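You operate a simulated robot arm through the tools that you are given. There is no shell and no other tool. Be economical: measure what you need, move in short steps, check, and stop when the job is done.

You are at the controls of a simulated robot arm. One attempt, no reset.

## Task
Put one of the banded black blocks from the teal bench top on top of the yellow tin.

Only the result counts: the job must be done as asked and must still hold three seconds after the hand-in. Knocking over, shifting, dropping, spilling or breaking anything else fails it.

## Robot
A 7-joint arm with a two-finger parallel gripper, fixed in place. Base frame: the origin is at the foot of the arm, x ahead of it, y to its left, z up; the work surface is at about z = 0. Units: cm, degrees, N and s.
With the tool pointing down near the work surface it reaches from about 24 to 62 cm from the base axis. Its first joint turns from -66.0 to 66.0 degrees. Payload 2.6 kg.
Tool frame: the origin (TCP) lies between the finger pads and is the grasp point; the fingertips stand 3 cm ahead of it; z points along the fingers, y is the line along which they close. The gripper opens to 9.4 cm. The fingers are 2.8 cm wide and 1 cm thick; the gripper's body (5 by 9.6 cm) begins 5.5 cm behind the TCP.
Orientation is that of the tool frame in the base frame, as a unit quaternion [x, y, z, w]. With the fingers straight down and closing along the base's y, the tool's x points along the base's -x, its y along +y and its z along -z.

## Interface
- The arm moves only by the tool drive_tool. Its arguments are lists of equal length, an entry for each row: "gripper": the finger opening in cm, from 0 to 9.4; "slide": the shift along the tool's x, y, z in cm, a list of three; "twist": the turn about the tool's z in degrees. In form: {"gripper": [gripper, ...], "slide": [[x, y, z], ...], "twist": [twist, ...]}. A call has 1 to 12 rows; each row shifts and turns the commanded pose from where the row before left it, along the tool's axes as they then stand. Each row takes 0.2 s and may step no farther than 5 cm and 8.6 degrees from the row before; otherwise, or with a gripper value out of range, the whole call is refused. A pose out of reach is approached as far as the arm can. The call stops where the force on the tool passes 40 N (or 10 N more than at its start, if that is more) or the arm is blocked; 0.2 s more then pass. Each finger travels about 7.2 cm/s and halts on what it meets, pressing with about 35 N; the grip force reading is that of the motor and also rises with nothing between the fingers. The clock runs only during rows and for 0.2 s after the last one: add rows that do not move to give the fingers time. The reply holds the time, the measured pose of the TCP, the force on the tool along the base axes, the opening and the grip force, in the units named above and with some noise.
- Cameras (640 x 400 px; columns grow to the right, rows downward): "scene" is fixed at [1.8, 41.71, 57.58]; the picture's right is [-0.91, -0.41, 0.00], its down [-0.19, 0.43, -0.88] and it looks along [0.36, -0.80, -0.47] (base axes); focal length 362 px, centre (320, 200). "wrist" rides on the gripper at [-3.7, 0, -5.8] in the tool frame; the picture's right is [0.00, -1.00, 0.00], its down [0.97, 0.00, -0.24] and it looks along [0.24, 0.00, 0.97] (tool axes); focal length 218 px, centre (320, 200).
- camera(camera): a new picture of that camera. No time passes.
- probe_pixels(camera, pixels): for up to 12 pixels [column, row] of the newest picture of that camera ("zoom" is the newest enlarged one), the place [x, y, z] in the base frame of the surface seen there, good to about 0.2 cm. No time passes.
- inspect(camera, box): a new picture of the part [left, top, right, bottom] of that camera's present view, enlarged. No time passes.
- finish_job(): hands the job in; it is judged then, once.

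Keep the steps short. Do not move on a guess: measure, check each grasp and each placing, and mend mistakes. In all there are 60 turns and 26 pictures (those below and enlarged ones count). Leave the gripper open and the arm clear of the work at the hand-in unless told otherwise, and finish with a single line.

The tools are called after "Call:" by a JSON object that holds its "name" and its "arguments". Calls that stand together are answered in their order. drive_tool: Moves the arm, as the interface text tells. Its arguments: {"type":"object","properties":{"gripper":{"type":"array","items":{"type":"number"}},"slide":{"type":"array","items":{"type":"array","items":{"type":"number"}}},"twist":{"type":"array","items":{"type":"number"}}},"required":["gripper","slide","twist"]} The other tools are called the same way: camera (camera) takes a picture; probe_pixels (camera, pixels) gives the place of the surface under pixels of a picture; inspect (camera, box) takes an enlarged picture of a part of a camera's view; finish_job () hands the job in.

At the start:

```text
time_s: 0.0
ee_pos: [40.64, -18.39, 29.65]
tcp_rot: [-0.001, 1.0, 0.0, 0.0]
wrist_force: [0.2, 1.1, 0.1]
grip_width: 9.41
grasp_force: 0.0
```

scene: 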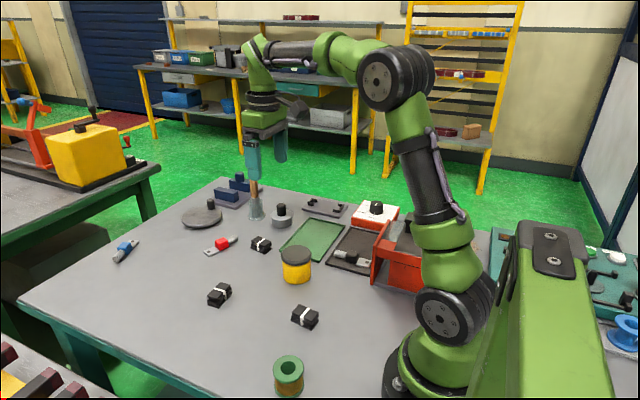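
wrist: 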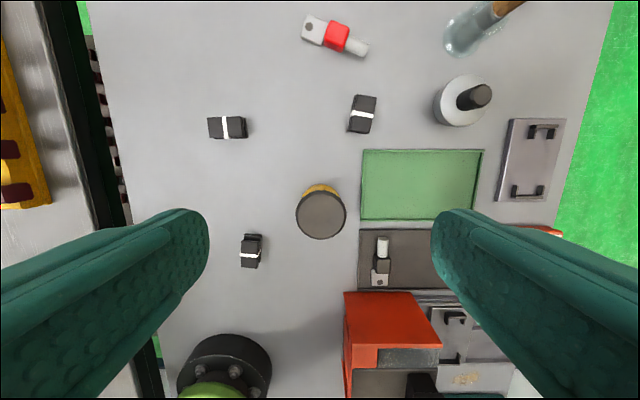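

I see three banded black blocks, at scene (261,244), (219,294) and (305,316), and the tin at (296,264). I'll probe them in both pictures and enlarge the area.

Call:
{"name": "inspect", "arguments": {"camera": "scene", "box": [190, 220, 350, 340]}}

Call:
{"name": "probe_pixels", "arguments": {"camera": "wrist", "pixels": [[321, 215], [300, 215], [343, 215], [321, 235], [318, 187], [251, 251], [362, 114], [227, 127], [280, 260], [300, 140], [215, 128], [243, 128]]}}

Call:
{"name": "inspect", "arguments": {"camera": "wrist", "box": [200, 80, 400, 280]}}

Call:
{"name": "inspect", "arguments": {"camera": "scene", "box": [480, 220, 640, 340]}}

```text
3.33 times, centred on (270, 280) of scene
```

zoom: 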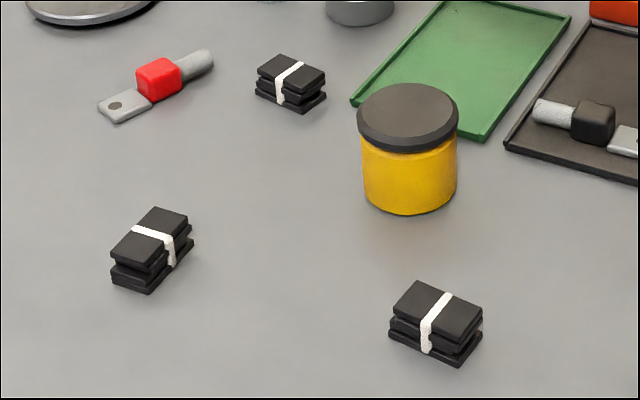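

```text
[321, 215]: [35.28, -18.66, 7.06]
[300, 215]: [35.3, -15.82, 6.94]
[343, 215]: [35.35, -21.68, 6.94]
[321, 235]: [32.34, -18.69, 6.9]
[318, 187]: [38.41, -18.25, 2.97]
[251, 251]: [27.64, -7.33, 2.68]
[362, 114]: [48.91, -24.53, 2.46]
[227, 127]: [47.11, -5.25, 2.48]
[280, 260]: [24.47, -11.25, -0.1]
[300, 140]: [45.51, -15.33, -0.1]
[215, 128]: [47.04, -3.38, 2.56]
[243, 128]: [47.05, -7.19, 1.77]
```

```text
2.00 times, centred on (300, 180) of wrist
```

zoom: 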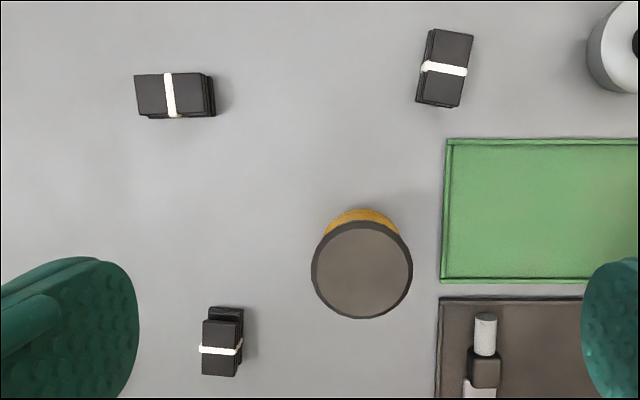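

```text
3.33 times, centred on (560, 280) of scene
```

zoom: 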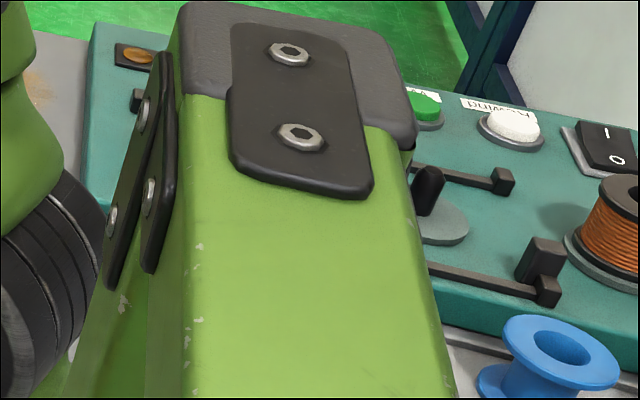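

Three banded blocks stand on the bench top, each about 5 x 3 x 2.6 cm. The tin's lid is centred near (35.3, -18.7) with its top at z≈7. I choose the block at (48.9, -24.5), since it has free space round it and lies about 11.5° off the tool's x. I'll move above it at z≈14 and look again.

Call:
{"name": "drive_tool", "arguments": {"gripper": [7, 7, 7, 7, 7, 7, 7], "slide": [[-2.07, -1.53, 4], [-2.07, -1.53, 4], [-2.07, -1.53, 4], [-2.07, -1.53, 3.6], [0, 0, 0], [0, 0, 0], [0, 0, 0]], "twist": [0, 0, 0, 0, 5.75, 5.75, 0]}}

Call:
{"name": "camera", "arguments": {"camera": "wrist"}}

```text
time_s: 1.6
ee_pos: [49.01, -24.37, 14.09]
tcp_rot: [0.101, 0.995, 0.0, 0.0]
wrist_force: [-0.8, -0.7, -0.2]
grip_width: 7.01
grasp_force: 0.1
```

```text
20 pictures are left
```

wrist: 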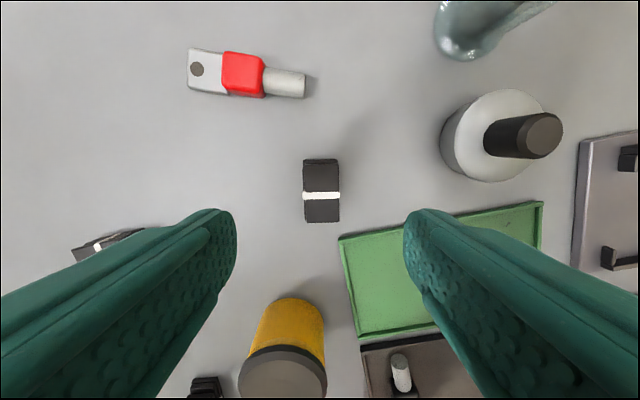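

The block at (321,190) is square to the tool. I'll probe its edges and the tray's corner at (340,238) before going down.

Call:
{"name": "probe_pixels", "arguments": {"camera": "wrist", "pixels": [[321, 190], [305, 175], [337, 175], [306, 217], [337, 217], [320, 163], [342, 238], [400, 224], [470, 208], [450, 165], [322, 196]]}}

Call:
{"name": "inspect", "arguments": {"camera": "wrist", "box": [280, 140, 360, 240]}}

```text
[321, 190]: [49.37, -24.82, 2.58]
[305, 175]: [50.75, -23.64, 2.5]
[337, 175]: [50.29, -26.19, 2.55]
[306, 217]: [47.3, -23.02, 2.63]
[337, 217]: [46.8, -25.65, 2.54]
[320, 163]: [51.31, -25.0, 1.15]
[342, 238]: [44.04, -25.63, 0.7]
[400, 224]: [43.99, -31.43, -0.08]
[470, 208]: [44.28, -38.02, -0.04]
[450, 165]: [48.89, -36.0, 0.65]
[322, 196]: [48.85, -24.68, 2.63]
```

```text
4.00 times, centred on (320, 190) of wrist
```

zoom: 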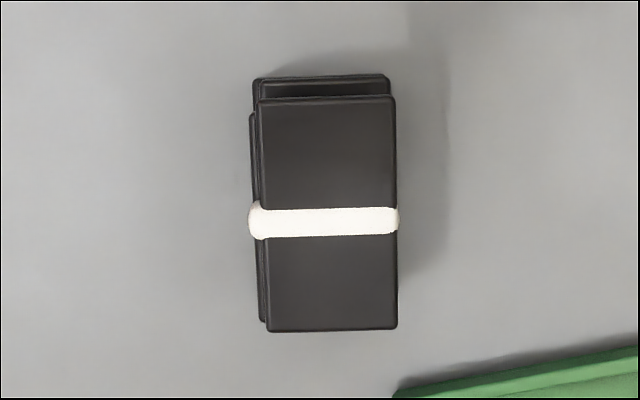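

The block's top is centred at (48.95, -24.7), about 2.8 cm wide, and the fingers clear the tray. I'll correct sideways by -0.35 and go down to TCP z≈3.5, which puts the tips at 0.5.

Call:
{"name": "drive_tool", "arguments": {"gripper": [7, 7, 7, 7, 7, 7], "slide": [[0, -0.35, 3], [0, 0, 3], [0, 0, 2], [0, 0, 1.5], [0, 0, 1.0], [0, 0, 0]], "twist": [0, 0, 0, 0, 0, 0]}}

Call:
{"name": "camera", "arguments": {"camera": "wrist"}}

```text
time_s: 3.0
ee_pos: [48.93, -24.77, 3.64]
tcp_rot: [0.101, 0.995, 0.0, -0.001]
wrist_force: [-0.1, 0.1, -0.6]
grip_width: 7.0
grasp_force: 0.0
```

```text
18 pictures are left
```

wrist: 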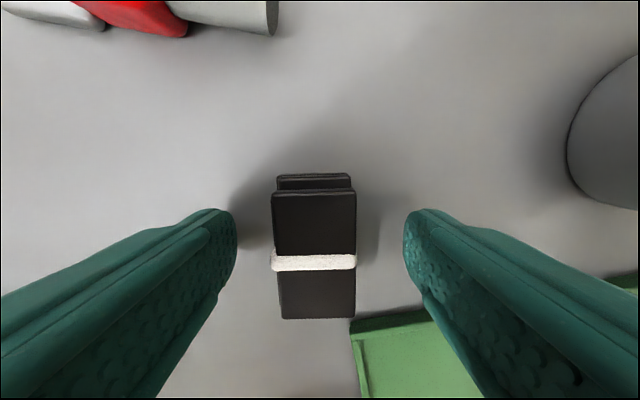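

The block sits between the fingers. I'll go 0.2 cm lower and close.

Call:
{"name": "drive_tool", "arguments": {"gripper": [7, 5, 4, 3, 2, 2, 2, 2], "slide": [[0, 0.15, 0.2], [0, 0, 0], [0, 0, 0], [0, 0, 0], [0, 0, 0], [0, 0, 0], [0, 0, 0], [0, 0, 0]], "twist": [0, 0, 0, 0, 0, 0, 0, 0]}}

```text
time_s: 4.8
ee_pos: [49.1, -24.59, 3.47]
tcp_rot: [0.1, 0.995, 0.0, 0.0]
wrist_force: [0.4, 0.0, -0.7]
grip_width: 2.88
grasp_force: 35.4
```

The fingers stopped at 2.88 cm with 35 N, so the block is gripped. I'll lift it to z≈16 and look.

Call:
{"name": "drive_tool", "arguments": {"gripper": [2, 2, 2, 2, 2, 2, 2], "slide": [[0, 0, -1], [0, 0, -2], [0, 0, -2.5], [0, 0, -2.5], [0, 0, -2.5], [0, 0, -2], [0, 0, 0]], "twist": [0, 0, 0, 0, 0, 0, 0]}}

Call:
{"name": "camera", "arguments": {"camera": "wrist"}}

Call:
{"name": "camera", "arguments": {"camera": "scene"}}

```text
time_s: 6.4
ee_pos: [49.16, -24.49, 16.03]
tcp_rot: [0.1, 0.995, 0.0, 0.0]
wrist_force: [-0.8, 0.3, -1.1]
grip_width: 2.89
grasp_force: 35.4
```

```text
17 pictures are left
```

wrist: 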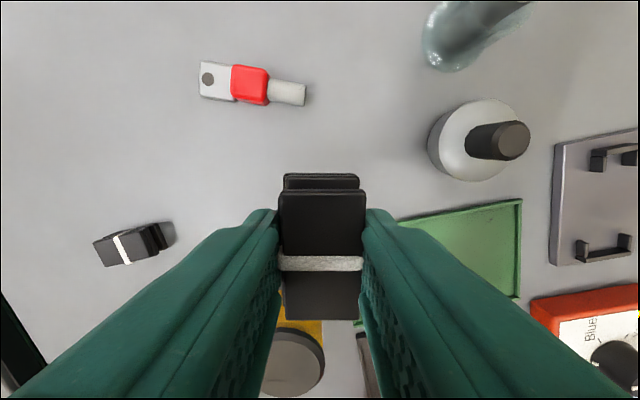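

```text
16 pictures are left
```

scene: 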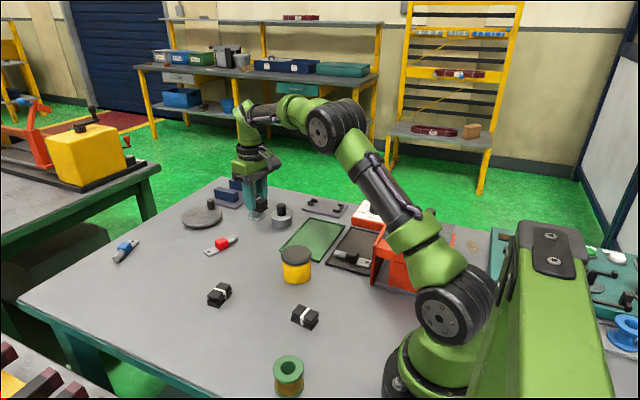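

The block is held whole and level. I'll probe the tin's lid in the scene picture and the tall red box beside it.

Call:
{"name": "probe_pixels", "arguments": {"camera": "scene", "pixels": [[296, 252], [284, 252], [308, 252], [296, 247], [296, 257], [392, 242], [380, 245]]}}

```text
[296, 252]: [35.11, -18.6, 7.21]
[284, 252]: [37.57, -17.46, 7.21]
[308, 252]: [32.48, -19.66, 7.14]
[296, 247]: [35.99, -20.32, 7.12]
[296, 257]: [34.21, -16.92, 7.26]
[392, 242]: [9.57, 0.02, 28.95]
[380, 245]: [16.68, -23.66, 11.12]
```

The lid is centred at (35.2, -18.65) with its top at z≈7.1. The block's bottom is now at 12.5, well clear, so I'll move level to above the tin.

Call:
{"name": "drive_tool", "arguments": {"gripper": [2, 2, 2, 2, 2, 2, 2], "slide": [[2, 0.4, 0], [3, 0.6, 0], [3, 0.6, 0], [3, 0.6, 0], [2.4, 0.45, 0], [1.44, 0.29, 0], [0, 0, 0]], "twist": [0, 0, 0, 0, 0, 0, 0]}}

Call:
{"name": "inspect", "arguments": {"camera": "scene", "box": [220, 180, 380, 300]}}

```text
time_s: 8.0
ee_pos: [34.92, -18.85, 16.14]
tcp_rot: [0.1, 0.995, -0.001, 0.0]
wrist_force: [-0.1, 0.5, -1.3]
grip_width: 2.9
grasp_force: 35.0
```

```text
3.33 times, centred on (300, 240) of scene
```

zoom: 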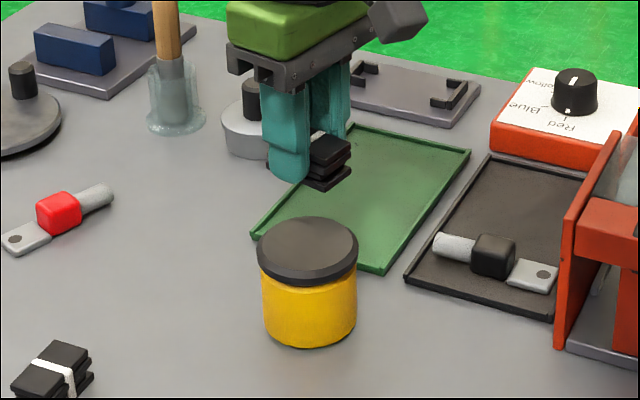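

It's near the target but about 0.3 cm off. I'll correct that and go down to z≈11, leaving about 0.4 cm under the block.

Call:
{"name": "drive_tool", "arguments": {"gripper": [2, 2, 2, 2, 2], "slide": [[-0.2, 0.25, 0], [0, 0, 2], [0, 0, 2], [0, 0, 1.1], [0, 0, 0]], "twist": [0, 0, 0, 0, 0]}}

Call:
{"name": "inspect", "arguments": {"camera": "scene", "box": [240, 200, 360, 290]}}

Call:
{"name": "camera", "arguments": {"camera": "wrist"}}

```text
time_s: 9.2
ee_pos: [35.2, -18.57, 10.96]
tcp_rot: [0.1, 0.995, 0.0, 0.0]
wrist_force: [0.5, -0.1, -0.4]
grip_width: 2.91
grasp_force: 34.5
```

```text
4.44 times, centred on (300, 245) of scene
```

zoom: 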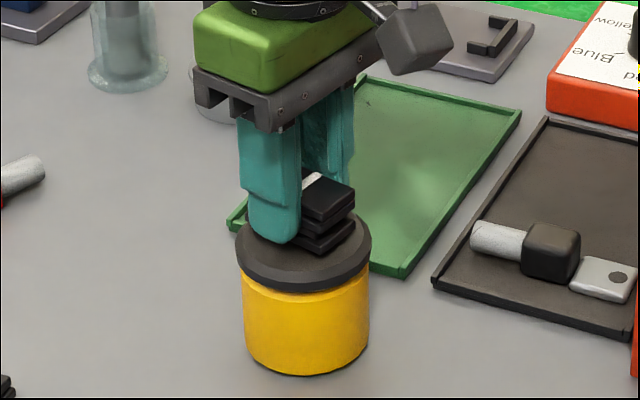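

```text
13 pictures are left
```

wrist: 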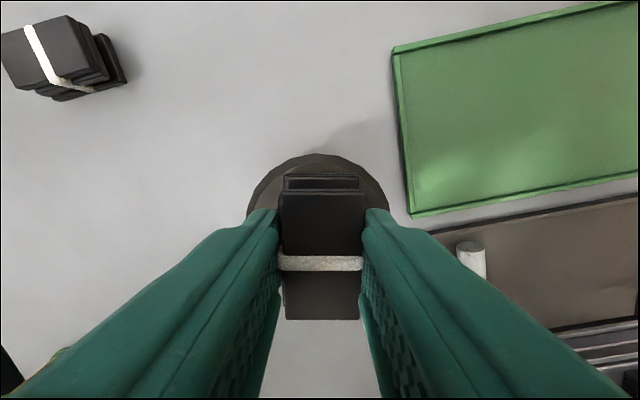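

The lid looks centred sideways under the block (columns 248 to 390). I'll check the fore-aft centring by probing the lid's far rim.

Call:
{"name": "probe_pixels", "arguments": {"camera": "wrist", "pixels": [[318, 157], [254, 200], [384, 200], [320, 195], [320, 312]]}}

Call:
{"name": "probe_pixels", "arguments": {"camera": "zoom", "pixels": [[365, 240], [352, 205], [245, 240], [322, 255]]}}

```text
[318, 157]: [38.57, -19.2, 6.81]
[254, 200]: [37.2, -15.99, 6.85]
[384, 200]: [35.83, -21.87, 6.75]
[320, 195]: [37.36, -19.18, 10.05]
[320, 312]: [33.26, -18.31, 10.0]
```

```text
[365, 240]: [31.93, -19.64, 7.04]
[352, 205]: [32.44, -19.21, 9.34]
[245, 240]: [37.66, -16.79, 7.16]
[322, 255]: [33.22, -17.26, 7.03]
```

The lid spans x≈31.9 to 38.6 and the block about 32.9 to 37.5, so it's centred. The gap is about 0.4 cm. I'll lower in small steps and watch the force.

Call:
{"name": "drive_tool", "arguments": {"gripper": [2, 2, 2, 2], "slide": [[0, 0, 0.1], [0, 0, 0.1], [0, 0, 0.1], [0, 0, 0]], "twist": [0, 0, 0, 0]}}

```text
time_s: 10.2
ee_pos: [35.23, -18.56, 10.45]
tcp_rot: [0.1, 0.995, 0.0, 0.0]
wrist_force: [0.2, 0.1, -0.3]
grip_width: 2.88
grasp_force: 34.7
```

No contact yet at z=10.45, so I'll go on in 0.05 cm steps.

Call:
{"name": "drive_tool", "arguments": {"gripper": [2, 2, 2], "slide": [[0, 0, 0.05], [0, 0, 0.05], [0, 0, 0]], "twist": [0, 0, 0]}}

Call:
{"name": "inspect", "arguments": {"camera": "scene", "box": [270, 225, 330, 270]}}

```text
time_s: 11.0
ee_pos: [35.4, -18.67, 10.47]
tcp_rot: [0.1, 0.995, 0.0, 0.001]
wrist_force: [-1.7, 3.2, 8.2]
grip_width: 2.9
grasp_force: 34.6
```

```text
8.89 times, centred on (300, 248) of scene
```

zoom: 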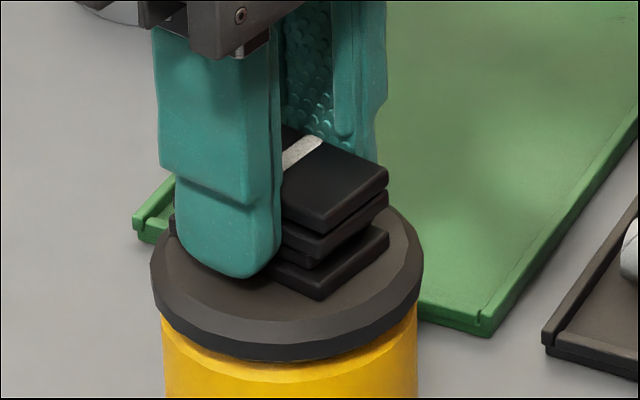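

The upward force of 8 N shows the block rests on the lid. I'll open slowly to 5.5 cm without moving.

Call:
{"name": "drive_tool", "arguments": {"gripper": [2.9, 3.1, 3.4, 3.8, 4.4, 5, 5.5, 5.5], "slide": [[0, 0, 0], [0, 0, 0], [0, 0, 0], [0, 0, 0], [0, 0, 0], [0, 0, 0], [0, 0, 0], [0, 0, 0]], "twist": [0, 0, 0, 0, 0, 0, 0, 0]}}

Call:
{"name": "camera", "arguments": {"camera": "wrist"}}

```text
time_s: 12.8
ee_pos: [35.22, -18.58, 10.42]
tcp_rot: [0.1, 0.995, 0.0, 0.0]
wrist_force: [0.5, -0.1, 1.0]
grip_width: 5.5
grasp_force: 0.2
```

```text
11 pictures are left
```

wrist: 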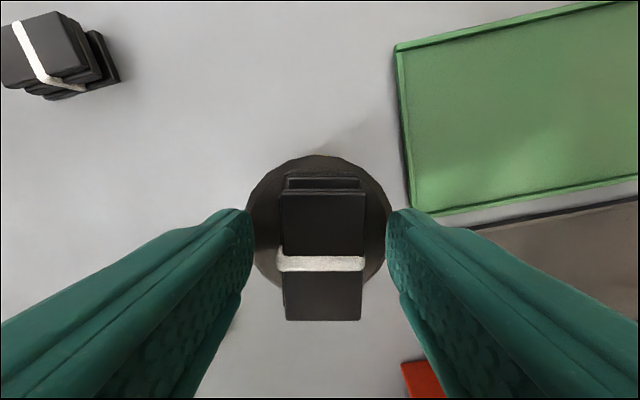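

The fingers are free on both sides and the block lies centred on the lid. I'll rise straight up to z≈28 and check.

Call:
{"name": "drive_tool", "arguments": {"gripper": [5.5, 5.5, 5.5, 5.5, 5.5, 5.5, 5.5], "slide": [[0, 0, -1], [0, 0, -2], [0, 0, -3.5], [0, 0, -4], [0, 0, -4], [0, 0, -3], [0, 0, 0]], "twist": [0, 0, 0, 0, 0, 0, 0]}}

Call:
{"name": "inspect", "arguments": {"camera": "scene", "box": [180, 180, 420, 340]}}

Call:
{"name": "camera", "arguments": {"camera": "wrist"}}

```text
time_s: 14.4
ee_pos: [35.12, -18.49, 27.81]
tcp_rot: [0.099, 0.995, 0.0, 0.0]
wrist_force: [0.2, 0.3, 0.1]
grip_width: 5.51
grasp_force: 0.1
```

```text
2.50 times, centred on (300, 260) of scene
```

zoom: 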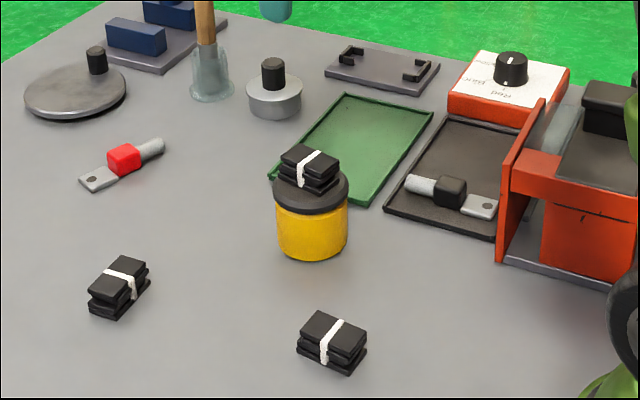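

```text
9 pictures are left
```

wrist: 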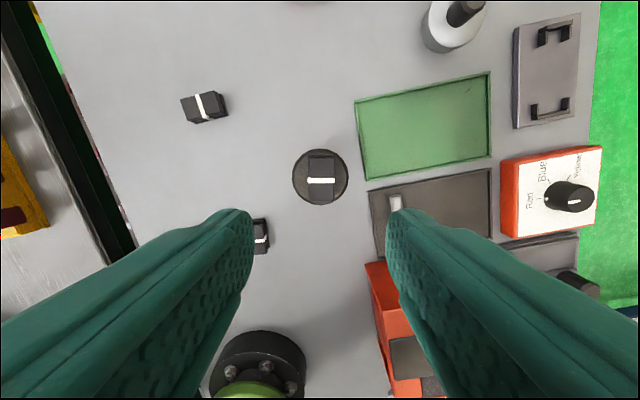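

The block rests flat and centred on the tin's lid, the other items look unmoved, and the arm is clear with the gripper open. I'm handing in.

Call:
{"name": "finish_job", "arguments": {}}

```text
The job is handed in.
```

One banded black block now stands centred on top of the yellow tin, with nothing else disturbed as far as the final pictures show.
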